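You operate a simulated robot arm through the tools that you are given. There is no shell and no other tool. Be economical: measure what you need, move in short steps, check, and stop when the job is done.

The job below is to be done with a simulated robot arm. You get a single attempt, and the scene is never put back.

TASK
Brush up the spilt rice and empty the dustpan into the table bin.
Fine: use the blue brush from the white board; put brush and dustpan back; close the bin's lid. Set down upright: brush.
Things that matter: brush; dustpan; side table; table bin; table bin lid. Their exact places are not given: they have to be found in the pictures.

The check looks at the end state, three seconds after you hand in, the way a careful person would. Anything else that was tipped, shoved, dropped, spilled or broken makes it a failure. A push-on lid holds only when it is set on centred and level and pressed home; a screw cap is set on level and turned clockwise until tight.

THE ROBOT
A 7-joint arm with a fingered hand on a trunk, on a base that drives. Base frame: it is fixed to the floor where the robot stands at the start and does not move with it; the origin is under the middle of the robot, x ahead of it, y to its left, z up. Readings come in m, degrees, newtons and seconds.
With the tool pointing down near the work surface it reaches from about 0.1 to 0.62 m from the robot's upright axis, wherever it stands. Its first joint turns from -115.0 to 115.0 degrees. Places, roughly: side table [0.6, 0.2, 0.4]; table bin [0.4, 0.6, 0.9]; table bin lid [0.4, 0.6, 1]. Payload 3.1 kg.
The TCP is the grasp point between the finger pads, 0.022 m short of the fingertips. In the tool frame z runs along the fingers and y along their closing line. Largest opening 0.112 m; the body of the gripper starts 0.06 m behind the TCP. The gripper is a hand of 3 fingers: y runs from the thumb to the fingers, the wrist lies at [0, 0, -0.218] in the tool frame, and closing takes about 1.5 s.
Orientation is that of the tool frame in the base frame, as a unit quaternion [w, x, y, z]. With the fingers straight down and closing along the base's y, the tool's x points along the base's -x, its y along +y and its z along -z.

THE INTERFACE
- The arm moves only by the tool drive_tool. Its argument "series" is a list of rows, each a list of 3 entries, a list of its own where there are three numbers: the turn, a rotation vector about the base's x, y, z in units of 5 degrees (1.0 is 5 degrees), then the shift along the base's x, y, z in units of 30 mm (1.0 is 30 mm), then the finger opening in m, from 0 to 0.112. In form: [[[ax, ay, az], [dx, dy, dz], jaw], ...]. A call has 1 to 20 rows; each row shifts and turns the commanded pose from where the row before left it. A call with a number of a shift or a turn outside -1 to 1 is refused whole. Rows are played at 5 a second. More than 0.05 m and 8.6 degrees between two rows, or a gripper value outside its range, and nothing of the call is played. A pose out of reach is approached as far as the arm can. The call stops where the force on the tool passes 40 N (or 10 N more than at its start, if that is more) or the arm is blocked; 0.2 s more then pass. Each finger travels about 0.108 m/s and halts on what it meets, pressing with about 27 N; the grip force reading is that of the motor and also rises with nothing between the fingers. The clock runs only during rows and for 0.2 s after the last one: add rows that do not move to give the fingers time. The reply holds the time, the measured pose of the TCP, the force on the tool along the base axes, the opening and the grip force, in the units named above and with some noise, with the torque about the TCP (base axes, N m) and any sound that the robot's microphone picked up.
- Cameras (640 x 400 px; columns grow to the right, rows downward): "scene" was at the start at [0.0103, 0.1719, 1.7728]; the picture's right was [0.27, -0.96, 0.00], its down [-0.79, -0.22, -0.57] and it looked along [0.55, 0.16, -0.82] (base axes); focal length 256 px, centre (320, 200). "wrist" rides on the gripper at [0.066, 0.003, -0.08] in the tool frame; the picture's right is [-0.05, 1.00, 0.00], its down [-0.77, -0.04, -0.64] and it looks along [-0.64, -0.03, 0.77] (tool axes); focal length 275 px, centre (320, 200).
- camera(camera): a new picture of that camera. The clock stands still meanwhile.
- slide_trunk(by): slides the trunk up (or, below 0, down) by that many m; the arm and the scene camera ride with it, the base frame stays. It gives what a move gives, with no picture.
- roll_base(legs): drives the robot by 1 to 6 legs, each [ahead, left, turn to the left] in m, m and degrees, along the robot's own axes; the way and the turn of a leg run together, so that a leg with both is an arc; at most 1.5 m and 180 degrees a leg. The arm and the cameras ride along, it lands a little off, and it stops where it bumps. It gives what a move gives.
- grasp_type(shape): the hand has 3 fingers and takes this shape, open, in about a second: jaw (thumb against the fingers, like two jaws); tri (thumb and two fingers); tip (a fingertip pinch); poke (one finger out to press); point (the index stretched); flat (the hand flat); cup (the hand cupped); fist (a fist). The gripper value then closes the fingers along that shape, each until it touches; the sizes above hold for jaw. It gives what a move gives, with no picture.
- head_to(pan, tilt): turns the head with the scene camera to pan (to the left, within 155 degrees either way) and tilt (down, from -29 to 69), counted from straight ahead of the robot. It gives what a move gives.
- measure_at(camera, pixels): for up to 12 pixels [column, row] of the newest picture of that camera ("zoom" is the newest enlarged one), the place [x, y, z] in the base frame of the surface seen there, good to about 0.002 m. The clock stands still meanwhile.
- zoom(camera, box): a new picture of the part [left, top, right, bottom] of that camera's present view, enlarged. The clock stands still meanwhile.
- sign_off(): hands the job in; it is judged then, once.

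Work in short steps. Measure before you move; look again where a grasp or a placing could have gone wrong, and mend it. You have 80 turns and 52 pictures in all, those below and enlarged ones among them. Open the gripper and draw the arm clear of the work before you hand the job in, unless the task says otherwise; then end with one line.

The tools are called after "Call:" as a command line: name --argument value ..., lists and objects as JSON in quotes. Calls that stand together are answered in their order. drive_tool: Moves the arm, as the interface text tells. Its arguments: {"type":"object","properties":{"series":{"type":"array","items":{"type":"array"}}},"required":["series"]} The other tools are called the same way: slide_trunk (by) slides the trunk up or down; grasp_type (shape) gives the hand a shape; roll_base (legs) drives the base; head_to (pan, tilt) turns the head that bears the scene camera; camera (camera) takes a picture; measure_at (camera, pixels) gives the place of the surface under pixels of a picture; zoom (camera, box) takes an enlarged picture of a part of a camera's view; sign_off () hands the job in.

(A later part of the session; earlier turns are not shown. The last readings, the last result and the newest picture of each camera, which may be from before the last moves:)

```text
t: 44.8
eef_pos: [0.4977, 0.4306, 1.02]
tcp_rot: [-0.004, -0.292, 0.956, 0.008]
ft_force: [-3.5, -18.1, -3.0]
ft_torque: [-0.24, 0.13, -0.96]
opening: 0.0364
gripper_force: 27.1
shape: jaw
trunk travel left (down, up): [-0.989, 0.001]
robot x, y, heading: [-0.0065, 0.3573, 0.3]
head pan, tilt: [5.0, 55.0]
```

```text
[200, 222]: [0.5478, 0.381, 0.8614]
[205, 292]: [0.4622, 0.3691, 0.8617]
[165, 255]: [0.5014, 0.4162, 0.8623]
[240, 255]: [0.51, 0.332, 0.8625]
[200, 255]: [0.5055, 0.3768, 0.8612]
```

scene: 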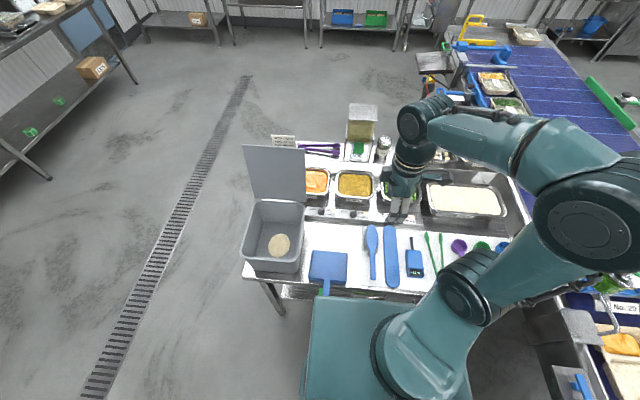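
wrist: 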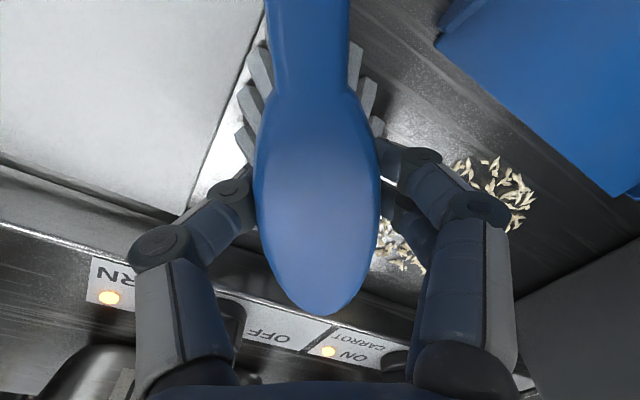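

My move was refused (step too long) but the base still drove, and the brush is now pressing the bin (18 N in y). Back off to −y and look.

Call:
drive_tool --series '[[[0, 0, 0], [0, -0.5, 0], 0.0], [[0, 0, 0], [0, -0.8, 0], 0.0], [[0, 0, 0], [-0.3, -0.8, 0.5], 0.0]]'

Call:
camera --camera "scene"

```text
t: 45.6
eef_pos: [0.4885, 0.3698, 1.0332]
tcp_rot: [-0.005, -0.293, 0.956, 0.009]
ft_force: [0.6, 0.3, -1.7]
ft_torque: [-0.01, -0.01, 0.0]
opening: 0.0352
gripper_force: 26.9
shape: jaw
trunk travel left (down, up): [-0.989, 0.001]
robot x, y, heading: [-0.0033, 0.3523, 0.4]
head pan, tilt: [5.0, 55.0]
```

```text
23 pictures are left
```

scene: 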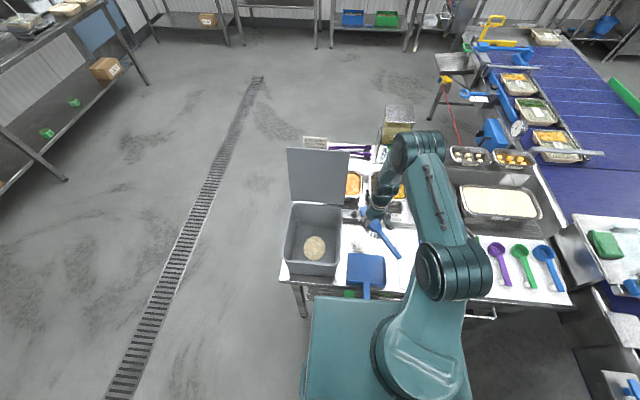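

Check whether the bin was displaced and whether the brush sits unchanged in the grip.

Call:
zoom --camera "scene" --box '[270, 180, 430, 300]'

Call:
measure_at --camera "zoom" --pixels '[[275, 180], [270, 325], [75, 100], [60, 320], [280, 100], [480, 260], [505, 300], [420, 190], [445, 215]]'

```text
3.33 times, centred on (350, 240) of scene
```

zoom: 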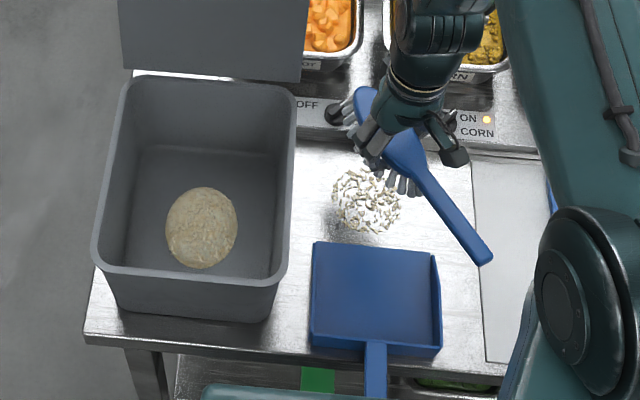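

```text
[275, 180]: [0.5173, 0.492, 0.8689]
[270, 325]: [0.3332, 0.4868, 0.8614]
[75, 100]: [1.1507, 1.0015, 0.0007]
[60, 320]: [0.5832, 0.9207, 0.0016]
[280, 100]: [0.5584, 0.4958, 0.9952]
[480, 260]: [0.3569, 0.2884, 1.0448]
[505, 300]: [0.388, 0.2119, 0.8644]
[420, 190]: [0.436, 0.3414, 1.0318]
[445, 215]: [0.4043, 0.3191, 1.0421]
```

Rotate the brush to lie along y above the rice (11 rows of 5°), moving to x≈0.55, y≈0.365.

Call:
measure_at --camera "zoom" --pixels '[[291, 180], [283, 270], [105, 240], [190, 272], [128, 85], [355, 280], [435, 300]]'

Call:
drive_tool --series '[[[0, 0, 1], [0.18, -0.015, 0.05], 0], [[0, 0, 1], [0.18, -0.015, 0.05], 0], [[0, 0, 1], [0.18, -0.015, 0.05], 0], [[0, 0, 1], [0.18, -0.015, 0.05], 0], [[0, 0, 1], [0.18, -0.015, 0.05], 0], [[0, 0, 1], [0.18, -0.015, 0.05], 0], [[0, 0, 1], [0.18, -0.015, 0.05], 0], [[0, 0, 1], [0.18, -0.015, 0.05], 0], [[0, 0, 1], [0.18, -0.015, 0.05], 0], [[0, 0, 1], [0.18, -0.015, 0.05], 0], [[0, 0, 1], [0.18, -0.015, 0.05], 0], [[0, 0, 0.2], [0, 0, 0], 0]]'

Call:
zoom --camera "scene" --box '[290, 160, 430, 265]'

```text
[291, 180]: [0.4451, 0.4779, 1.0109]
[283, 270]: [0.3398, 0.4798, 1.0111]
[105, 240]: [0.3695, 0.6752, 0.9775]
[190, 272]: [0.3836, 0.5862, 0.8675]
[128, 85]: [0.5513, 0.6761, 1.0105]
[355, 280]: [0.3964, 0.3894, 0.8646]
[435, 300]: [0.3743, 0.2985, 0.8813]
```

```text
t: 48.2
eef_pos: [0.5482, 0.3656, 1.0486]
tcp_rot: [0.007, 0.708, -0.706, -0.005]
ft_force: [0.2, 0.1, -1.9]
ft_torque: [0.01, -0.01, 0.03]
opening: 0.035
gripper_force: 27.2
shape: jaw
trunk travel left (down, up): [-0.989, 0.001]
robot x, y, heading: [-0.0061, 0.3545, 0.9]
head pan, tilt: [5.0, 55.0]
```

```text
3.81 times, centred on (360, 212) of scene
```

zoom: 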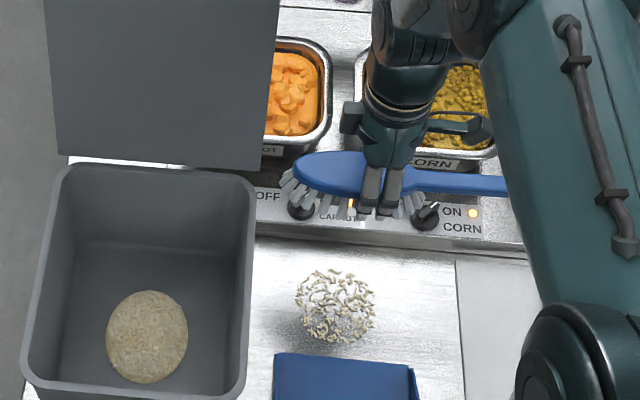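

The brush is along y above the strip side. Tilt 20° about y so the far bristle edge is lowest, move to x≈0.556 and descend to z≈0.935.

Call:
drive_tool --series '[[[0, 1, 0], [0.1, 0, -0.3], 0], [[0, 1, 0], [0.1, 0, -0.4], 0], [[0, 1, 0], [0.06, 0, -0.5], 0], [[0, 1, 0], [0, 0, -0.6], 0], [[0, 0, 0], [0, 0, -0.7], 0], [[0, 0, 0], [0, 0, -0.7], 0], [[0, 0, 0], [0, 0, -0.6], 0]]'

Call:
zoom --camera "scene" --box '[290, 160, 430, 265]'

```text
t: 49.8
eef_pos: [0.5172, 0.3654, 0.9957]
tcp_rot: [0.131, 0.696, -0.695, -0.127]
ft_force: [-1.3, -0.6, -1.0]
ft_torque: [0.0, -0.01, -0.01]
opening: 0.0348
gripper_force: 26.9
shape: jaw
out of reach, approached as far as the arm can: row 3, 4, 5, 6, 7
trunk travel left (down, up): [-0.989, 0.001]
robot x, y, heading: [-0.0018, 0.3564, 0.4]
head pan, tilt: [5.0, 55.0]
```

```text
3.81 times, centred on (360, 212) of scene
```

zoom: 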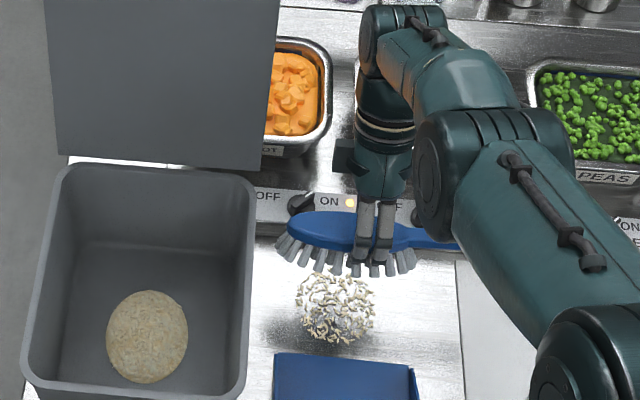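

The arm reached its limit at x≈0.517 because the trunk is high. Pull back and up, then lower the trunk to gain reach.

Call:
drive_tool --series '[[[0, 0, 0], [-0.8, 0, 1], 0], [[0, 0, 0], [-0.8, 0, 1], 0], [[0, 0, 0], [-0.8, 0, 1], 0], [[0, 0, 0], [-0.8, 0, 1], 0]]'

```text
t: 50.8
eef_pos: [0.4217, 0.3633, 1.1209]
tcp_rot: [0.129, 0.696, -0.695, -0.128]
ft_force: [-0.3, -0.4, -1.6]
ft_torque: [-0.02, -0.02, -0.03]
opening: 0.0341
gripper_force: 26.9
shape: jaw
trunk travel left (down, up): [-0.989, 0.001]
robot x, y, heading: [-0.0031, 0.3587, 0.6]
head pan, tilt: [5.0, 55.0]
```

Command follows the measured pose. Lower the trunk by 0.15 m (hand to z≈0.97).

Call:
slide_trunk --by -0.15

Call:
drive_tool --series '[[[0, 0, 0], [0.9, 0, 0], 0], [[0, 0, 0], [0.9, 0, 0], 0], [[0, 0, 0], [0.9, 0, 0], 0], [[0, 0, 0], [0.9, 0, 0], 0], [[0, 0, 0], [0.85, 0, 0], 0]]'

```text
t: 52.6
eef_pos: [0.4238, 0.3638, 0.9703]
tcp_rot: [-0.13, -0.695, 0.695, 0.129]
ft_force: [1.1, -0.5, -1.6]
ft_torque: [-0.02, -0.02, 0.01]
opening: 0.0349
gripper_force: 27.3
shape: jaw
trunk travel left (down, up): [-0.839, 0.151]
robot x, y, heading: [-0.0046, 0.3539, 0.6]
head pan, tilt: [5.0, 55.0]
```

```text
t: 53.8
eef_pos: [0.556, 0.3636, 0.9706]
tcp_rot: [-0.133, -0.695, 0.695, 0.128]
ft_force: [0.7, 0.4, -0.9]
ft_torque: [-0.05, -0.01, -0.02]
opening: 0.0348
gripper_force: 26.6
shape: jaw
trunk travel left (down, up): [-0.839, 0.151]
robot x, y, heading: [-0.0062, 0.3572, 0.7]
head pan, tilt: [5.0, 55.0]
```

Reach is fine now. Descend to z≈0.918 and look at the bristles relative to rice and strip.

Call:
drive_tool --series '[[[0, 0, 0], [0, 0, -0.6], 0], [[0, 0, 0], [0, 0, -0.6], 0], [[0, 0, 0], [0, 0, -0.5], 0]]'

Call:
zoom --camera "scene" --box '[290, 160, 430, 265]'

```text
t: 54.6
eef_pos: [0.5483, 0.3632, 0.9212]
tcp_rot: [0.132, 0.696, -0.694, -0.128]
ft_force: [-0.4, -0.5, -1.6]
ft_torque: [0.01, -0.01, 0.03]
opening: 0.0345
gripper_force: 26.9
shape: jaw
out of reach, approached as far as the arm can: row 2, 3
trunk travel left (down, up): [-0.839, 0.151]
robot x, y, heading: [-0.0068, 0.3555, 0.6]
head pan, tilt: [5.0, 55.0]
```

```text
3.81 times, centred on (360, 212) of scene
```

zoom: 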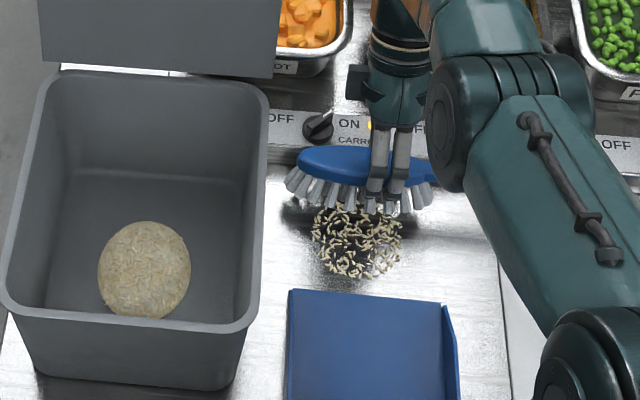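

The near bristles stay above the rice and the far edge is behind it. Lower the trunk 14 mm to bring the far edge to the table.

Call:
slide_trunk --by -0.014

Call:
zoom --camera "scene" --box '[320, 180, 420, 255]'

Call:
measure_at --camera "zoom" --pixels '[[110, 190], [110, 180], [150, 200], [200, 215], [330, 205], [100, 200], [300, 215], [220, 205]]'

```text
t: 55.2
eef_pos: [0.5468, 0.3621, 0.9076]
tcp_rot: [0.131, 0.695, -0.695, -0.128]
ft_force: [-2.9, -0.5, 2.6]
ft_torque: [0.0, -0.1, 0.03]
opening: 0.0344
gripper_force: 26.8
shape: jaw
trunk travel left (down, up): [-0.825, 0.165]
robot x, y, heading: [-0.0024, 0.3557, 0.9]
head pan, tilt: [5.0, 55.0]
```

```text
5.33 times, centred on (370, 218) of scene
```

zoom: 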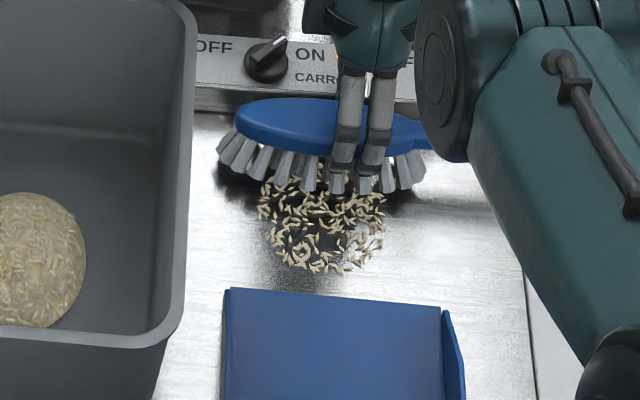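

```text
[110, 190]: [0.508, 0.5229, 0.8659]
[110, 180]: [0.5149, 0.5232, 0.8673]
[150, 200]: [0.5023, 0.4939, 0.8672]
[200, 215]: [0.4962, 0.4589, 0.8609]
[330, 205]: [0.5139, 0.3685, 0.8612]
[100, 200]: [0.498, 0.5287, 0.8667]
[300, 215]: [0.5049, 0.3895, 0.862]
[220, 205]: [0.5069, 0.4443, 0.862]
```

The far edge is in light contact (~4 N). Sweep slowly toward the pan, 9 mm a row, for about 90 mm and look.

Call:
drive_tool --series '[[[0, 0, 0], [-0.3, 0, 0], 0], [[0, 0, 0], [-0.3, 0, 0], 0], [[0, 0, 0], [-0.3, 0, 0], 0], [[0, 0, 0], [-0.3, 0, 0], 0], [[0, 0, 0], [-0.3, 0, 0], 0], [[0, 0, 0], [-0.3, 0, 0], 0], [[0, 0, 0], [-0.3, 0, 0], 0], [[0, 0, 0], [-0.3, 0, 0], 0], [[0, 0, 0], [-0.3, 0, 0], 0], [[0, 0, 0], [-0.3, 0, 0], 0]]'

Call:
zoom --camera "scene" --box '[310, 180, 430, 270]'

```text
t: 57.4
eef_pos: [0.4573, 0.3632, 0.907]
tcp_rot: [0.13, 0.696, -0.694, -0.128]
ft_force: [0.0, -0.6, -1.6]
ft_torque: [-0.03, -0.02, 0.01]
opening: 0.0342
gripper_force: 26.9
shape: jaw
trunk travel left (down, up): [-0.825, 0.165]
robot x, y, heading: [-0.0074, 0.3546, 0.9]
head pan, tilt: [5.0, 55.0]
```

```text
4.44 times, centred on (370, 225) of scene
```

zoom: 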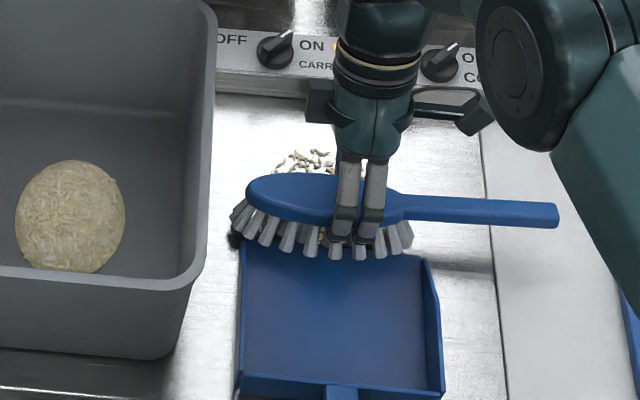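

Some grains remain behind (305,160) and the force shows no contact now, so the brush rides a touch high. Feel for the table by lowering in small steps.

Call:
drive_tool --series '[[[0, 0, 0], [0, 0, -0.07], 0], [[0, 0, 0], [0, 0, -0.07], 0], [[0, 0, 0], [0, 0, -0.04], 0]]'

```text
t: 58.2
eef_pos: [0.4576, 0.3632, 0.9022]
tcp_rot: [0.131, 0.696, -0.695, -0.128]
ft_force: [0.2, 0.0, -1.3]
ft_torque: [-0.02, 0.03, -0.01]
opening: 0.0342
gripper_force: 27.3
shape: jaw
trunk travel left (down, up): [-0.825, 0.165]
robot x, y, heading: [-0.0048, 0.356, 1.1]
head pan, tilt: [5.0, 55.0]
```

No contact yet at 0.902; lower further in small steps.

Call:
drive_tool --series '[[[0, 0, 0], [0, 0, -0.07], 0], [[0, 0, 0], [0, 0, -0.07], 0]]'

Call:
drive_tool --series '[[[0, 0, 0], [0, 0, -0.05], 0], [[0, 0, 0], [0, 0, -0.05], 0]]'

Call:
drive_tool --series '[[[0, 0, 0], [0, 0, 0], 0]]'

```text
t: 58.8
eef_pos: [0.4579, 0.3633, 0.8982]
tcp_rot: [0.13, 0.696, -0.695, -0.127]
ft_force: [0.1, -0.1, 7.2]
ft_torque: [0.0, -0.12, 0.01]
opening: 0.0346
gripper_force: 27.8
shape: jaw
trunk travel left (down, up): [-0.825, 0.165]
robot x, y, heading: [-0.0051, 0.3582, 0.8]
head pan, tilt: [5.0, 55.0]
```

```text
t: 59.4
eef_pos: [0.4561, 0.362, 0.8961]
tcp_rot: [0.129, 0.696, -0.695, -0.126]
ft_force: [8.3, 0.8, 24.7]
ft_torque: [0.02, -0.15, 0.0]
opening: 0.036
gripper_force: 27.4
shape: jaw
trunk travel left (down, up): [-0.825, 0.165]
robot x, y, heading: [-0.0042, 0.352, 0.7]
head pan, tilt: [5.0, 55.0]
```

```text
t: 59.8
eef_pos: [0.4582, 0.3638, 0.8957]
tcp_rot: [0.13, 0.696, -0.695, -0.126]
ft_force: [9.9, 1.5, 29.8]
ft_torque: [0.01, -0.2, -0.06]
opening: 0.0363
gripper_force: 26.8
shape: jaw
trunk travel left (down, up): [-0.825, 0.165]
robot x, y, heading: [-0.008, 0.3556, 0.7]
head pan, tilt: [5.0, 55.0]
```

Table contact is at TCP z≈0.898 (torque matches the far edge). Ease up to light contact, sweep to the lip, step up 4–5 mm and carry into the pan.

Call:
drive_tool --series '[[[0, 0, 0], [0, 0, 0.09], 0], [[0, 0, 0], [-0.25, 0, 0], 0], [[0, 0, 0], [-0.25, 0, 0], 0], [[0, 0, 0], [-0.25, 0, 0], 0], [[0, 0, 0], [-0.25, 0, 0.05], 0], [[0, 0, 0], [-0.2, 0, 0.1], 0], [[0, 0, 0], [-0.25, 0, 0.05], 0], [[0, 0, 0], [-0.3, 0, 0], 0], [[0, 0, 0], [-0.3, 0, 0], 0], [[0, 0, 0], [-0.3, 0, 0], 0], [[0, 0, 0], [-0.2, 0, 0], 0]]'

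Call:
zoom --camera "scene" --box '[310, 180, 430, 270]'

```text
t: 62.2
eef_pos: [0.3819, 0.3624, 0.9025]
tcp_rot: [0.13, 0.696, -0.695, -0.126]
ft_force: [1.0, 0.2, 2.5]
ft_torque: [0.02, -0.01, -0.05]
opening: 0.036
gripper_force: 27.1
shape: jaw
trunk travel left (down, up): [-0.825, 0.165]
robot x, y, heading: [-0.0051, 0.3558, 0.5]
head pan, tilt: [5.0, 55.0]
```

```text
4.44 times, centred on (370, 225) of scene
```

zoom: 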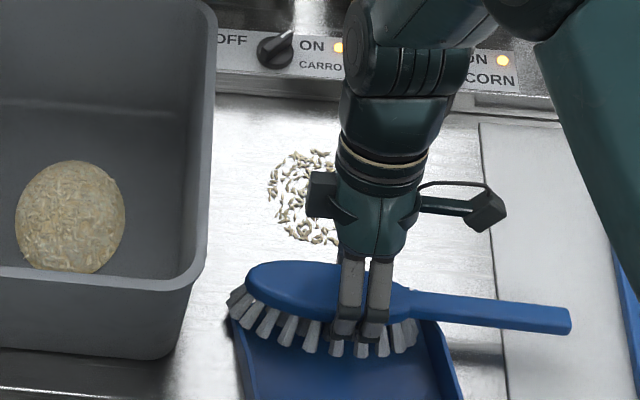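

The first stroke passed above the rice (it is still at its place). Lift, go back behind the rice, and repeat at the true contact height.

Call:
drive_tool --series '[[[0, 0, 0], [0, 0, 1], 0], [[0, 0, 0], [0.5, 0, 0.9], 0], [[0, 0, 0], [1, 0, 0], 0], [[0, 0, 0], [1, 0, 0], 0], [[0, 0, 0], [1, 0, 0], 0], [[0, 0, 0], [1, 0, 0], 0], [[0, 0, 0], [1, 0, 0], 0]]'

Call:
slide_trunk --by -0.045

Call:
zoom --camera "scene" --box '[300, 170, 440, 275]'

Call:
measure_at --camera "zoom" --pixels '[[245, 285], [400, 290], [320, 290], [320, 330], [240, 370], [395, 380], [225, 180], [400, 180], [300, 255]]'

```text
t: 63.8
eef_pos: [0.547, 0.3617, 0.9589]
tcp_rot: [-0.132, -0.695, 0.695, 0.128]
ft_force: [0.9, -0.4, -1.2]
ft_torque: [0.02, 0.07, 0.02]
opening: 0.0357
gripper_force: 27.5
shape: jaw
trunk travel left (down, up): [-0.825, 0.165]
robot x, y, heading: [-0.0053, 0.3547, 0.7]
head pan, tilt: [5.0, 55.0]
```

```text
t: 64.7
eef_pos: [0.5463, 0.3626, 0.9145]
tcp_rot: [0.13, 0.696, -0.695, -0.126]
ft_force: [1.0, 0.4, -1.7]
ft_torque: [0.02, 0.02, 0.0]
opening: 0.0356
gripper_force: 27.3
shape: jaw
trunk travel left (down, up): [-0.78, 0.21]
robot x, y, heading: [-0.006, 0.3539, 0.8]
head pan, tilt: [5.0, 55.0]
```

```text
3.81 times, centred on (370, 222) of scene
```

zoom: 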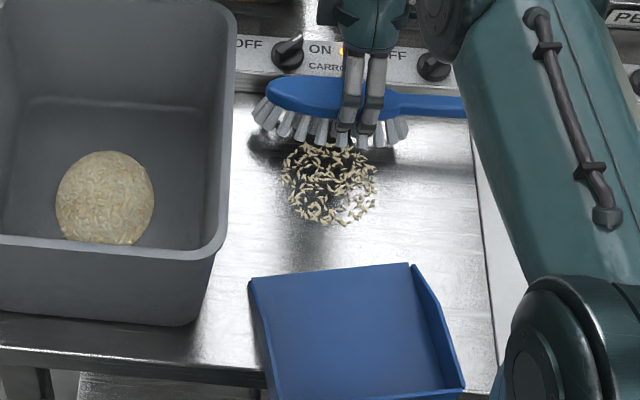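

```text
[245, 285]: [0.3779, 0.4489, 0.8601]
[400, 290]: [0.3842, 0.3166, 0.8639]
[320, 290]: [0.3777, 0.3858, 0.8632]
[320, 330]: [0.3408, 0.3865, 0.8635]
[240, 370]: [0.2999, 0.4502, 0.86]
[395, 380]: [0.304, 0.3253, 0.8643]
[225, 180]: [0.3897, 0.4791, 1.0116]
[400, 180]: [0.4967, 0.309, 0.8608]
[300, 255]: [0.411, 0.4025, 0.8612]
```

The pan was nudged back ~50 mm (lip now x≈0.40); I'll mind that and restore it later. Now lower to z≈0.899 behind the rice and sweep 110 mm, stopping short of the lip.

Call:
drive_tool --series '[[[0, 0, 0], [0.05, 0, -0.27], 0], [[0, 0, 0], [0, 0, -0.24], 0], [[0, 0, 0], [-0.25, 0, 0], 0], [[0, 0, 0], [-0.25, 0, 0], 0], [[0, 0, 0], [-0.25, 0, 0], 0], [[0, 0, 0], [-0.25, 0, 0], 0], [[0, 0, 0], [-0.25, 0, 0], 0], [[0, 0, 0], [-0.25, 0, 0], 0], [[0, 0, 0], [-0.25, 0, 0], 0], [[0, 0, 0], [-0.25, 0, 0], 0], [[0, 0, 0], [-0.25, 0, 0], 0], [[0, 0, 0], [-0.25, 0, 0], 0], [[0, 0, 0], [-0.25, 0, 0], 0]]'

Call:
zoom --camera "scene" --box '[300, 170, 440, 275]'

```text
t: 67.5
eef_pos: [0.4655, 0.3627, 0.8986]
tcp_rot: [0.131, 0.696, -0.695, -0.126]
ft_force: [-0.5, -0.3, -1.5]
ft_torque: [-0.02, 0.03, -0.02]
opening: 0.0345
gripper_force: 27.1
shape: jaw
trunk travel left (down, up): [-0.78, 0.21]
robot x, y, heading: [-0.006, 0.3559, 0.9]
head pan, tilt: [5.0, 55.0]
```

```text
3.81 times, centred on (370, 222) of scene
```

zoom: 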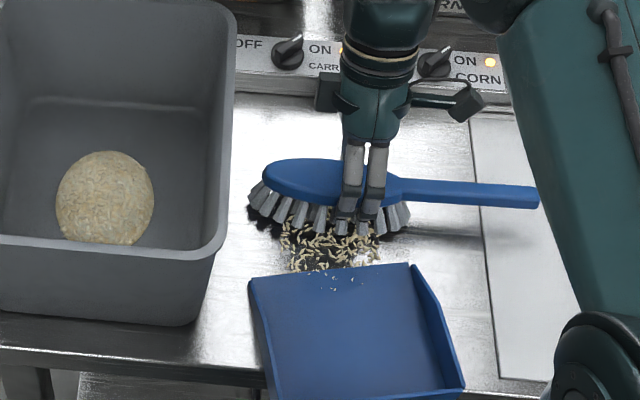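

The rice is moving ahead of the brush and some grains are already on the pan. Continue, stepping up ~7 mm just before the lip and carrying well into the pan.

Call:
drive_tool --series '[[[0, 0, 0], [-0.25, 0, 0], 0], [[0, 0, 0], [-0.25, 0, 0], 0], [[0, 0, 0], [-0.25, 0, 0], 0], [[0, 0, 0], [-0.25, 0, 0], 0], [[0, 0, 0], [-0.25, 0, 0], 0], [[0, 0, 0], [-0.25, 0, 0], 0], [[0, 0, 0], [-0.25, 0, 0], 0], [[0, 0, 0], [-0.25, 0, 0], 0]]'

Call:
zoom --camera "scene" --box '[300, 180, 440, 285]'

```text
t: 69.3
eef_pos: [0.4066, 0.363, 0.9007]
tcp_rot: [0.13, 0.696, -0.694, -0.127]
ft_force: [0.0, 0.7, -0.5]
ft_torque: [0.0, -0.01, 0.03]
opening: 0.0344
gripper_force: 27.3
shape: jaw
trunk travel left (down, up): [-0.78, 0.21]
robot x, y, heading: [-0.0068, 0.3548, 0.8]
head pan, tilt: [5.0, 55.0]
```

```text
3.81 times, centred on (370, 232) of scene
```

zoom: 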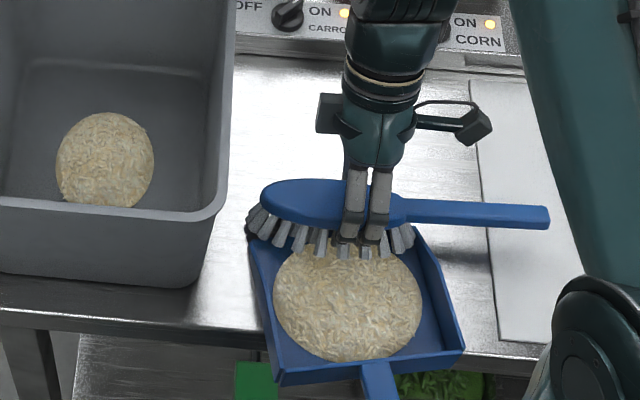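

The rice is all a pile in the pan and the table is clean. Raise the brush, undo the tilt, and turn it back while moving to its place on the board.

Call:
drive_tool --series '[[[0, 0, 0], [0, 0, 0.6], 0], [[0, 0, 0], [0, 0, 1], 0], [[0, 0, 0], [0.3, 0, 1], 0], [[0, 0, 0], [0.5, 0, 1], 0], [[0, -1, 0], [0.5, -0.3, 0.4], 0], [[0, -1, 0], [0.5, -0.3, 0], 0], [[0, -1, 0], [0.3, -0.3, 0], 0], [[0, -1, 0], [0.2, -0.3, 0], 0], [[0, -0.18, -0.3], [0, 0, 0], 0]]'

Call:
drive_tool --series '[[[0, 0, -1], [0, -0.25, 0], 0], [[0, 0, -1], [0, -0.25, 0], 0], [[0, 0, -1], [0, -0.25, 0], 0], [[0, 0, -1], [0, -0.25, 0], 0], [[0, 0, -1], [0, -0.25, 0], 0], [[0, 0, -1], [0, -0.25, 0], 0], [[0, 0, -1], [0, -0.25, 0], 0], [[0, 0, -1], [0, -0.25, 0], 0], [[0, 0, -1], [0, -0.25, 0], 0], [[0, 0, -1], [0, -0.25, 0], 0], [[0, 0, -1], [0, -0.25, 0], 0], [[0, 0, -1], [0, -0.25, 0], 0], [[0, 0, -1], [0, -0.25, 0], 0], [[0, 0, -1], [0, -0.25, 0], 0], [[0, 0, -1], [0, -0.25, 0], 0], [[0, 0, -1], [0, -0.25, 0], 0], [[0, 0, -1], [0, -0.25, 0], 0], [[0, 0, -0.7], [0, -0.25, 0], 0]]'

Call:
zoom --camera "scene" --box '[290, 170, 470, 305]'

```text
t: 71.3
eef_pos: [0.4739, 0.3254, 1.0194]
tcp_rot: [-0.002, -0.697, 0.717, -0.001]
ft_force: [0.3, 0.6, -1.0]
ft_torque: [0.02, 0.04, -0.01]
opening: 0.0343
gripper_force: 26.2
shape: jaw
trunk travel left (down, up): [-0.78, 0.21]
robot x, y, heading: [-0.0038, 0.3562, 0.6]
head pan, tilt: [5.0, 55.0]
```

```text
t: 75.1
eef_pos: [0.4741, 0.1898, 1.0191]
tcp_rot: [-0.003, 0.001, 1.0, 0.0]
ft_force: [0.7, 0.1, -0.3]
ft_torque: [0.02, -0.01, 0.01]
opening: 0.0343
gripper_force: 26.7
shape: jaw
trunk travel left (down, up): [-0.78, 0.21]
robot x, y, heading: [-0.0029, 0.3552, 0.8]
head pan, tilt: [5.0, 55.0]
```

```text
2.96 times, centred on (380, 238) of scene
```

zoom: 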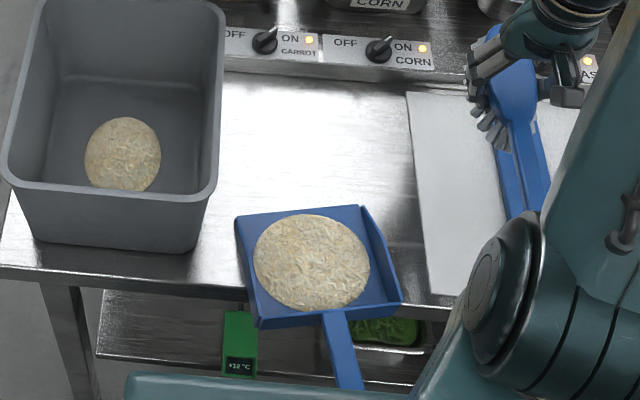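

Brush is back along x. Centre at (0.484, 0.2007) and descend to just above the board.

Call:
drive_tool --series '[[[0, 0, 0], [0.33, 0.36, -0.5], 0], [[0, 0, 0], [0, 0, -1], 0], [[0, 0, 0], [0, 0, -1], 0], [[0, 0, 0], [0, 0, -0.8], 0], [[0, 0, 0], [0, 0, -0.3], 0]]'

Call:
zoom --camera "wrist" --box '[160, 0, 480, 200]'

```text
t: 76.3
eef_pos: [0.485, 0.2018, 0.9097]
tcp_rot: [-0.002, 0.001, 1.0, 0.001]
ft_force: [-0.5, -1.2, -0.2]
ft_torque: [0.01, 0.0, -0.01]
opening: 0.0345
gripper_force: 27.0
shape: jaw
trunk travel left (down, up): [-0.78, 0.21]
robot x, y, heading: [-0.0073, 0.3532, 0.6]
head pan, tilt: [5.0, 55.0]
```

```text
2.00 times, centred on (320, 100) of wrist
```

zoom: 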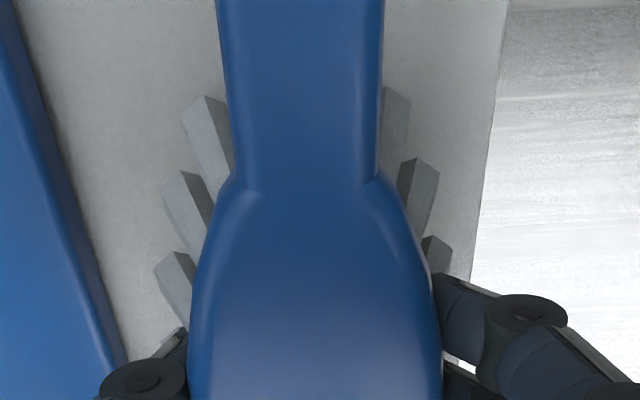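

Brush is over the board, clear of the spatula. Lower in 2 mm steps to contact.

Call:
drive_tool --series '[[[0, 0, 0], [0, 0, -0.1], 0], [[0, 0, 0], [0, 0, -0.1], 0], [[0, 0, 0], [0, 0, -0.07], 0], [[0, 0, 0], [0, 0, -0.05], 0]]'

```text
t: 77.3
eef_pos: [0.4847, 0.2023, 0.9008]
tcp_rot: [-0.003, 0.0, 1.0, 0.001]
ft_force: [0.3, 0.5, -1.1]
ft_torque: [0.01, -0.01, -0.04]
opening: 0.0343
gripper_force: 26.6
shape: jaw
trunk travel left (down, up): [-0.78, 0.21]
robot x, y, heading: [-0.0092, 0.355, 0.7]
head pan, tilt: [5.0, 55.0]
```

Call:
drive_tool --series '[[[0, 0, 0], [0, 0, -0.05], 0], [[0, 0, 0], [0, 0, -0.05], 0]]'

```text
t: 77.9
eef_pos: [0.4841, 0.2024, 0.899]
tcp_rot: [-0.002, 0.0, 1.0, 0.002]
ft_force: [1.0, -1.2, 3.2]
ft_torque: [0.05, 0.0, -0.02]
opening: 0.0343
gripper_force: 26.8
shape: jaw
trunk travel left (down, up): [-0.78, 0.21]
robot x, y, heading: [-0.0045, 0.3566, 0.8]
head pan, tilt: [5.0, 55.0]
```

Contact felt at z≈0.899. Open and rise straight up, then look.

Call:
drive_tool --series '[[[0, 0, 0], [0, 0, 0], 0.06], [[0, 0, 0], [0, 0, 0], 0.078], [[0, 0, 0], [0, 0, 0], 0.078], [[0, 0, 0], [0, 0, 0.5], 0.078], [[0, 0, 0], [0, 0, 1], 0.078], [[0, 0, 0], [-0.3, 0, 1], 0.078], [[0, 0, 0], [-1, 0, 1], 0.078], [[0, 0, 0], [-1, 0.4, 1], 0.078]]'

Call:
camera --camera "wrist"

Call:
measure_at --camera "wrist" --pixels '[[290, 60], [300, 120], [310, 180], [420, 40], [480, 90]]'

```text
t: 79.7
eef_pos: [0.4136, 0.2156, 1.0356]
tcp_rot: [-0.002, 0.0, 1.0, 0.001]
ft_force: [-0.3, -0.6, 0.0]
ft_torque: [-0.02, -0.02, 0.0]
opening: 0.0774
gripper_force: 0.1
shape: jaw
trunk travel left (down, up): [-0.78, 0.21]
robot x, y, heading: [-0.0075, 0.3493, 0.7]
head pan, tilt: [5.0, 55.0]
```

```text
10 pictures are left
```

wrist: 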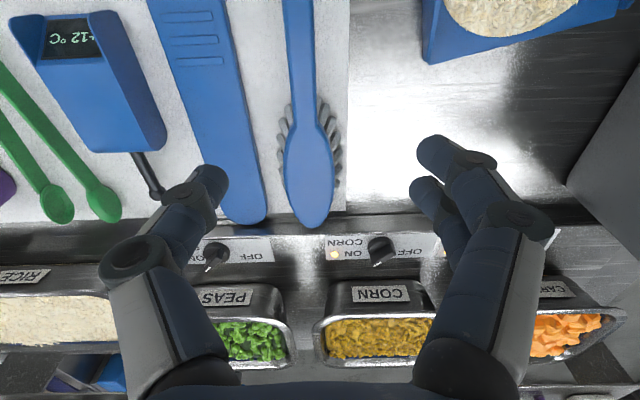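

```text
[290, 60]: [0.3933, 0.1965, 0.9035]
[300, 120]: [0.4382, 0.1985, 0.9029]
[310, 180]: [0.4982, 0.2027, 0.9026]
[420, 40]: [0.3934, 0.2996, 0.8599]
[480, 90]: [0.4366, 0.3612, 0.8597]
```

The brush is back on the board, bristles down, straight. Next is the dustpan: a cross-grip on its handle with the hand near horizontal will resist pitching, so I'll back the base off and right for room, then look at the pan.

Call:
roll_base --legs '[[-0.25, 0, 0], [0, -0.2, 0]]'

Call:
head_to --pan 20 --tilt 50

Call:
camera --camera "scene"

```text
t: 82.7
eef_pos: [0.1666, 0.0141, 1.0358]
tcp_rot: [-0.002, 0.0, 1.0, 0.002]
ft_force: [0.0, -1.0, 0.5]
ft_torque: [0.03, 0.02, 0.01]
opening: 0.0777
gripper_force: 0.0
shape: jaw
trunk travel left (down, up): [-0.78, 0.21]
robot x, y, heading: [-0.2545, 0.1569, 0.6]
head pan, tilt: [5.0, 55.0]
```

```text
t: 83.5
eef_pos: [0.1655, 0.0143, 1.0363]
tcp_rot: [-0.003, 0.0, 1.0, 0.001]
ft_force: [-0.8, 0.2, 0.3]
ft_torque: [0.01, -0.01, -0.04]
opening: 0.0778
gripper_force: 0.1
shape: jaw
trunk travel left (down, up): [-0.78, 0.21]
robot x, y, heading: [-0.2544, 0.154, 0.7]
head pan, tilt: [20.0, 50.0]
```

```text
9 pictures are left
```

scene: 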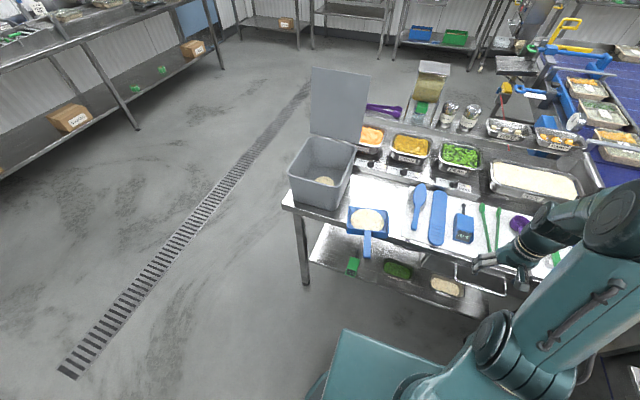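

The pan handle is at (367, 232–258). Measure along it and across.

Call:
measure_at --camera "scene" --pixels '[[367, 257], [367, 254], [367, 248], [367, 242], [367, 236], [364, 246], [370, 246], [352, 231], [385, 235], [350, 210], [387, 212], [368, 218]]'

```text
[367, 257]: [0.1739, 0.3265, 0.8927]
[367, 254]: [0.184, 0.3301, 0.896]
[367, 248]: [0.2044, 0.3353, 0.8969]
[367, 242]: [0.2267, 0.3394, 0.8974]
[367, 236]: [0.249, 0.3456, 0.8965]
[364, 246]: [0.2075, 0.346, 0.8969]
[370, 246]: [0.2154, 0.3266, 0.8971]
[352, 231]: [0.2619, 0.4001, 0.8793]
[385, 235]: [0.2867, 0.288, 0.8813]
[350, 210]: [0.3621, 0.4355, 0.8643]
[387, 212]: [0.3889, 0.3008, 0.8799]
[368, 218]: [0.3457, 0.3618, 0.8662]
```

Handle axis runs (0.174, 0.327)→(0.249, 0.346), top z≈0.897, ~22 mm wide. I'll roll the hand 85° about x so it points left (+y), thumb below and fingers above the handle, stopping short of it.

Call:
drive_tool --series '[[[1, 0, 0], [0.088, 0.35, -0.2], 0.07], [[1, 0, 0], [0.088, 0.35, -0.2], 0.07], [[1, 0, 0], [0.088, 0.35, -0.2], 0.07], [[1, 0, 0], [0.088, 0.35, -0.2], 0.07], [[1, 0, 0], [0.088, 0.35, -0.2], 0.07], [[1, 0, 0], [0.088, 0.35, -0.2], 0.07], [[1, 0, 0], [0.088, 0.35, -0.2], 0.07], [[1, 0, 0], [0.088, 0.35, -0.2], 0.07], [[1, 0, 0], [0.088, 0.35, -0.2], 0.07], [[1, 0, 0], [0.088, 0.35, -0.2], 0.07], [[1, 0, 0], [0.088, 0.35, -0.2], 0.07], [[1, 0, 0], [0.088, 0.35, -0.2], 0.07], [[1, 0, 0], [0.088, 0.35, -0.2], 0.07], [[1, 0, 0], [0.088, 0.35, -0.2], 0.07], [[1, 0, 0], [0.088, 0.35, -0.2], 0.07], [[1, 0, 0], [0.088, 0.35, -0.2], 0.07], [[1, 0, 0], [0.088, 0.35, -0.2], 0.07], [[0, 0, -1], [0, 0, 0], 0.07], [[0, 0, -1], [0, 0, 0], 0.07]]'

```text
t: 87.5
eef_pos: [0.2106, 0.1938, 0.9326]
tcp_rot: [0.058, 0.063, 0.734, 0.673]
ft_force: [-0.2, 0.2, 0.4]
ft_torque: [-0.01, 0.0, -0.04]
opening: 0.07
gripper_force: 0.1
shape: jaw
trunk travel left (down, up): [-0.78, 0.21]
robot x, y, heading: [-0.2539, 0.1554, 0.7]
head pan, tilt: [20.0, 50.0]
```

Pose reached. Line up with the handle height just short of it and look with the wrist camera from the side.

Call:
drive_tool --series '[[[0, 0, 0], [0.1, 0.5, -0.64], 0.07], [[0, 0, 0], [0.1, 0.6, -0.64], 0.07], [[0, 0, 0], [0, 0.5, 0], 0.07]]'

Call:
camera --camera "wrist"

```text
t: 88.2
eef_pos: [0.2179, 0.2411, 0.8935]
tcp_rot: [0.058, 0.063, 0.734, 0.674]
ft_force: [0.4, 0.2, 0.5]
ft_torque: [-0.01, 0.0, 0.0]
opening: 0.0706
gripper_force: 0.1
shape: jaw
trunk travel left (down, up): [-0.78, 0.21]
robot x, y, heading: [-0.2573, 0.1552, 0.7]
head pan, tilt: [20.0, 50.0]
```

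```text
8 pictures are left
```

wrist: 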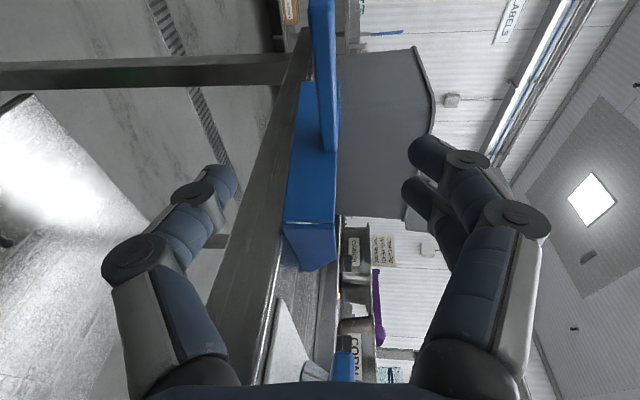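

The handle appears side-on at columns 308–336. Measure its thickness and position.

Call:
measure_at --camera "wrist" --pixels '[[314, 40], [333, 40], [317, 80], [334, 80], [320, 120], [335, 120], [323, 140], [318, 170], [310, 220], [327, 15]]'

```text
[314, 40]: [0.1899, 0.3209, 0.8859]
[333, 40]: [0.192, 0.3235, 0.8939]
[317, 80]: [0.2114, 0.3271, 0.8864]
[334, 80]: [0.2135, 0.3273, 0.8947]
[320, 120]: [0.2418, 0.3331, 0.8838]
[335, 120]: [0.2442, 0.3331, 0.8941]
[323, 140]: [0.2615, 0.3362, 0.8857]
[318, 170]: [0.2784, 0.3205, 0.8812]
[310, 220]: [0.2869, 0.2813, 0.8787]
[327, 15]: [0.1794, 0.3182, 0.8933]
```

Handle is 12 mm thick (z 0.884–0.896), near side y≈0.330. Advance so the fingertips reach y≈0.348 and close.

Call:
drive_tool --series '[[[0, 0, 0], [0.05, 0.71, 0], 0.07], [[0, 0, 0], [0.05, 0.71, -0.05], 0.07], [[0, 0, 0], [0.05, 0.71, 0], 0.07], [[0, 0, 0], [0.05, 0.71, 0], 0.07], [[0, 0, 0], [0, 0, 0], 0.03], [[0, 0, 0], [0, 0, 0], 0.0], [[0, 0, 0], [0, 0, 0], 0.0], [[0, 0, 0], [0, 0, 0], 0.0], [[0, 0, 0], [0, 0, 0], 0.0], [[0, 0, 0], [0, 0, 0], 0.0]]'

```text
t: 90.5
eef_pos: [0.2222, 0.3258, 0.8934]
tcp_rot: [0.057, 0.063, 0.734, 0.674]
ft_force: [-0.7, 0.2, -0.3]
ft_torque: [0.04, -0.01, -0.02]
opening: 0.0067
gripper_force: 26.9
shape: jaw
trunk travel left (down, up): [-0.78, 0.21]
robot x, y, heading: [-0.2534, 0.1528, 0.5]
head pan, tilt: [20.0, 50.0]
```

Opening 0.0067 m (reads ~5 mm low, as with the brush head), consistent with pinching the 12 mm handle. Test-lift 12 mm and read the torque.

Call:
drive_tool --series '[[[0, 0, 0], [0, 0, 0.1], 0], [[0, 0, 0], [0, 0, 0.15], 0], [[0, 0, 0], [0, 0, 0.15], 0], [[0, 0, 0], [0, 0, 0], 0]]'

Call:
zoom --camera "scene" --box '[310, 180, 430, 270]'

Call:
measure_at --camera "zoom" --pixels '[[160, 110], [285, 115], [160, 190], [290, 200], [215, 145], [210, 190], [225, 115], [150, 150]]'

```text
t: 91.5
eef_pos: [0.2222, 0.3268, 0.9049]
tcp_rot: [0.057, 0.062, 0.734, 0.674]
ft_force: [0.3, 0.7, -0.9]
ft_torque: [-0.03, 0.08, -0.03]
opening: 0.0067
gripper_force: 26.9
shape: jaw
trunk travel left (down, up): [-0.78, 0.21]
robot x, y, heading: [-0.2529, 0.1575, 0.9]
head pan, tilt: [20.0, 50.0]
```

```text
4.44 times, centred on (370, 225) of scene
```

zoom: 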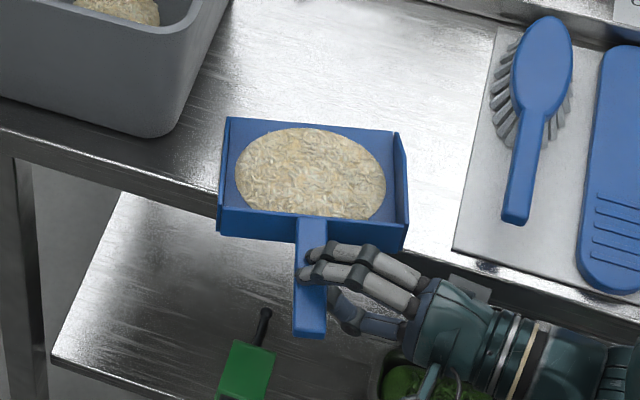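

```text
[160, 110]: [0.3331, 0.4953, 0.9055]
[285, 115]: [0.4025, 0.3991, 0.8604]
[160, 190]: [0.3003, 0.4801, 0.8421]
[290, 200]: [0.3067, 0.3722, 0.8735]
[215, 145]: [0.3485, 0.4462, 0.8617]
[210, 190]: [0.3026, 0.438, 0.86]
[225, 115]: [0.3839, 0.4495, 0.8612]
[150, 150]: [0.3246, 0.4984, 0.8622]
```

Held with low torque. Check the pan's tilt from this same picture: handle end, root and front edge heights.

Call:
measure_at --camera "zoom" --pixels '[[310, 325], [310, 300], [312, 225], [250, 215], [380, 222], [232, 130], [385, 140], [300, 124], [300, 205], [310, 165]]'

```text
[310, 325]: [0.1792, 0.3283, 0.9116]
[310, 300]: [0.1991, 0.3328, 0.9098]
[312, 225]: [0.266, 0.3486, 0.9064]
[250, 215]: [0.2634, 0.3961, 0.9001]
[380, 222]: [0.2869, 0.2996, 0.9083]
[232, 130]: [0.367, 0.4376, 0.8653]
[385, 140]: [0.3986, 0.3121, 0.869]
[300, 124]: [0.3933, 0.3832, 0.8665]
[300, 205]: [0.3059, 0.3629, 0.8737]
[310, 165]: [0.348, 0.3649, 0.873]
```

It is ~3.5° nose-down, nose barely off the table. Tip the nose up 5° while lifting another ~40 mm.

Call:
drive_tool --series '[[[0.12, -0.48, 0], [0, 0, 0.3], 0], [[0.12, -0.48, 0], [0, 0, 0.4], 0], [[0.05, -0.2, 0], [0, 0, 0.4], 0], [[0, 0, 0], [0, 0, 0.4], 0], [[0, 0, 0], [0, 0, 0], 0]]'

Call:
zoom --camera "scene" --box '[310, 180, 430, 270]'

Call:
measure_at --camera "zoom" --pixels '[[310, 305], [310, 290], [312, 215], [250, 205], [380, 212], [232, 120], [385, 130], [300, 114], [300, 195], [310, 155]]'

```text
t: 92.7
eef_pos: [0.221, 0.327, 0.9493]
tcp_rot: [0.093, 0.029, 0.721, 0.686]
ft_force: [0.5, 0.2, -1.5]
ft_torque: [-0.06, 0.08, 0.0]
opening: 0.007
gripper_force: 27.3
shape: jaw
trunk travel left (down, up): [-0.78, 0.21]
robot x, y, heading: [-0.2557, 0.1557, 0.7]
head pan, tilt: [20.0, 50.0]
```

```text
4.44 times, centred on (370, 225) of scene
```

zoom: 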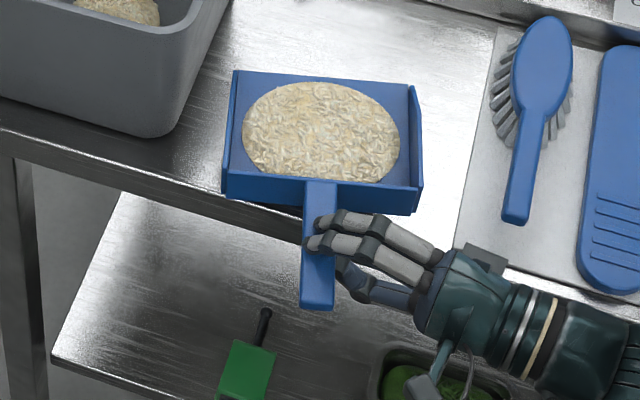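

```text
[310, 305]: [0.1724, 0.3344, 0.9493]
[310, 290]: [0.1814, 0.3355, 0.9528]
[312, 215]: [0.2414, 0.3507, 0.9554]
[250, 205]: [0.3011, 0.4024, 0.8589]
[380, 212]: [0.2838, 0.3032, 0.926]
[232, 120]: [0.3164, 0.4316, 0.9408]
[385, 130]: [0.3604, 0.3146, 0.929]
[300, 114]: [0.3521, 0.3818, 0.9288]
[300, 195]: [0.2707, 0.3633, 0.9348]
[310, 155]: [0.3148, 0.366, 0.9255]
```

Pan is level and firmly held. Raise with the trunk by 0.2 m and the arm a little, well above the bin rim.

Call:
slide_trunk --by 0.2

Call:
drive_tool --series '[[[0, 0, 0], [0, 0, 0.6], 0], [[0, 0, -0.7], [0, 0, 0.7], 0], [[0, 0, -0.7], [0, 0, 0.7], 0], [[0, 0, -0.7], [0, 0, 0.6], 0], [[0, 0, -0.6], [0, 0, 0.4], 0]]'

```text
t: 94.8
eef_pos: [0.2228, 0.3264, 1.1511]
tcp_rot: [0.093, 0.03, 0.722, 0.685]
ft_force: [-0.6, 0.0, -1.7]
ft_torque: [-0.02, 0.12, 0.01]
opening: 0.0065
gripper_force: 26.7
shape: jaw
trunk travel left (down, up): [-0.98, 0.01]
robot x, y, heading: [-0.2578, 0.1556, 0.8]
head pan, tilt: [20.0, 50.0]
```

```text
t: 96.0
eef_pos: [0.2207, 0.327, 1.2413]
tcp_rot: [0.174, 0.113, 0.714, 0.669]
ft_force: [-0.4, 0.2, -0.5]
ft_torque: [0.02, 0.1, 0.0]
opening: 0.0066
gripper_force: 26.8
shape: jaw
trunk travel left (down, up): [-0.98, 0.01]
robot x, y, heading: [-0.2532, 0.1533, 0.7]
head pan, tilt: [20.0, 50.0]
```

Hold is steady. Drive the base left 0.2 m, then move the pan over the bin.

Call:
roll_base --legs '[[0, 0.2, 0]]'

Call:
drive_tool --series '[[[0, 0, 0], [0.6, 0.15, 0], 0], [[0, 0, 0], [0.7, 0.25, 0], 0], [[0, 0, 0], [0.7, 0.25, 0], 0], [[0, 0, 0], [0.7, 0.25, 0], 0], [[0, 0, 0], [0.6, 0.2, 0], 0], [[0, 0, 0], [0.6, 0.1, 0], 0]]'

Call:
camera --camera "scene"

```text
t: 97.6
eef_pos: [0.2182, 0.5283, 1.2408]
tcp_rot: [0.174, 0.115, 0.713, 0.669]
ft_force: [0.0, 0.1, -1.2]
ft_torque: [-0.02, 0.1, 0.0]
opening: 0.0066
gripper_force: 27.7
shape: jaw
trunk travel left (down, up): [-0.98, 0.01]
robot x, y, heading: [-0.2569, 0.3579, 0.5]
head pan, tilt: [20.0, 50.0]
```

```text
t: 99.0
eef_pos: [0.3396, 0.5657, 1.2419]
tcp_rot: [0.174, 0.115, 0.713, 0.67]
ft_force: [-0.8, -0.5, -1.7]
ft_torque: [0.0, 0.09, 0.0]
opening: 0.0066
gripper_force: 27.5
shape: jaw
trunk travel left (down, up): [-0.98, 0.01]
robot x, y, heading: [-0.2554, 0.3551, 0.4]
head pan, tilt: [20.0, 50.0]
```

```text
5 pictures are left
```

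scene: 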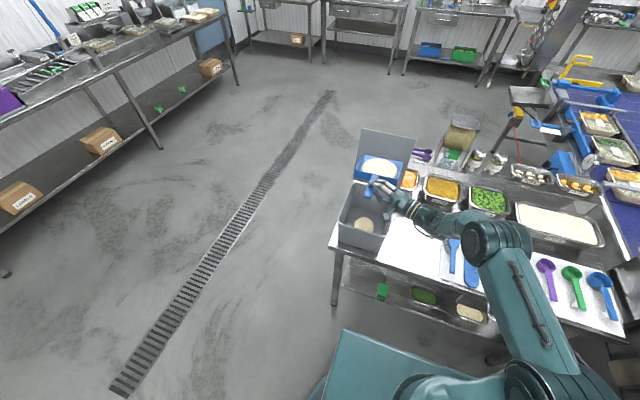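

The pan is over the bin, nose short of the open lid. Measure its corners to confirm alignment before pouring.

Call:
measure_at --camera "scene" --pixels '[[361, 160], [403, 165], [365, 178], [398, 183], [380, 165], [347, 205], [385, 215], [370, 190]]'

```text
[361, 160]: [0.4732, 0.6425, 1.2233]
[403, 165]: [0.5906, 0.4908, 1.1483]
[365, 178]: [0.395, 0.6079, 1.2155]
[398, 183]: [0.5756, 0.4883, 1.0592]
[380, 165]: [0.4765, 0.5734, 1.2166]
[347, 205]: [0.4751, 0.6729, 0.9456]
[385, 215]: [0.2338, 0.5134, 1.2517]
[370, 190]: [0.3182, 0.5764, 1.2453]
```

Pan spans y≈0.505–0.645 over the 0.49–0.67 opening. Tip it nose-down 65° about y, lowering slightly, and hold.

Call:
drive_tool --series '[[[0, 1, 0], [0, 0, -0.1], 0], [[0, 1, 0], [0, 0, -0.1], 0], [[0, 1, 0], [0, 0, -0.1], 0], [[0, 1, 0], [0, 0, -0.1], 0], [[0, 1, 0], [0, 0, -0.1], 0], [[0, 1, 0], [0, 0, -0.1], 0], [[0, 1, 0], [0, 0, -0.1], 0], [[0, 1, 0], [0, 0, -0.1], 0], [[0, 1, 0], [0, 0, -0.1], 0], [[0, 1, 0], [0, 0, -0.1], 0], [[0, 1, 0], [0, 0, 0], 0], [[0, 1, 0], [0, 0, 0], 0], [[0, 1, 0], [0, 0, 0], 0], [[0, 0, 0], [0, 0, 0], 0], [[0, 0, 0], [0, 0, 0], 0], [[0, 0, 0], [0, 0, 0], 0], [[0, 0, 0], [0, 0, 0], 0]]'

Call:
zoom --camera "scene" --box '[320, 110, 480, 260]'

```text
t: 102.6
eef_pos: [0.3362, 0.5643, 1.2103]
tcp_rot: [-0.237, 0.456, 0.695, 0.502]
ft_force: [-0.5, 0.1, -1.3]
ft_torque: [-0.02, 0.01, 0.0]
opening: 0.0069
gripper_force: 26.4
shape: jaw
trunk travel left (down, up): [-0.98, 0.01]
robot x, y, heading: [-0.2567, 0.3549, 0.6]
head pan, tilt: [20.0, 50.0]
```

```text
2.67 times, centred on (400, 185) of scene
```

zoom: 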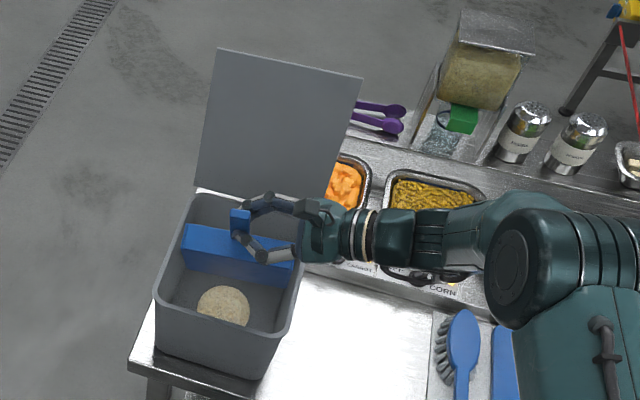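

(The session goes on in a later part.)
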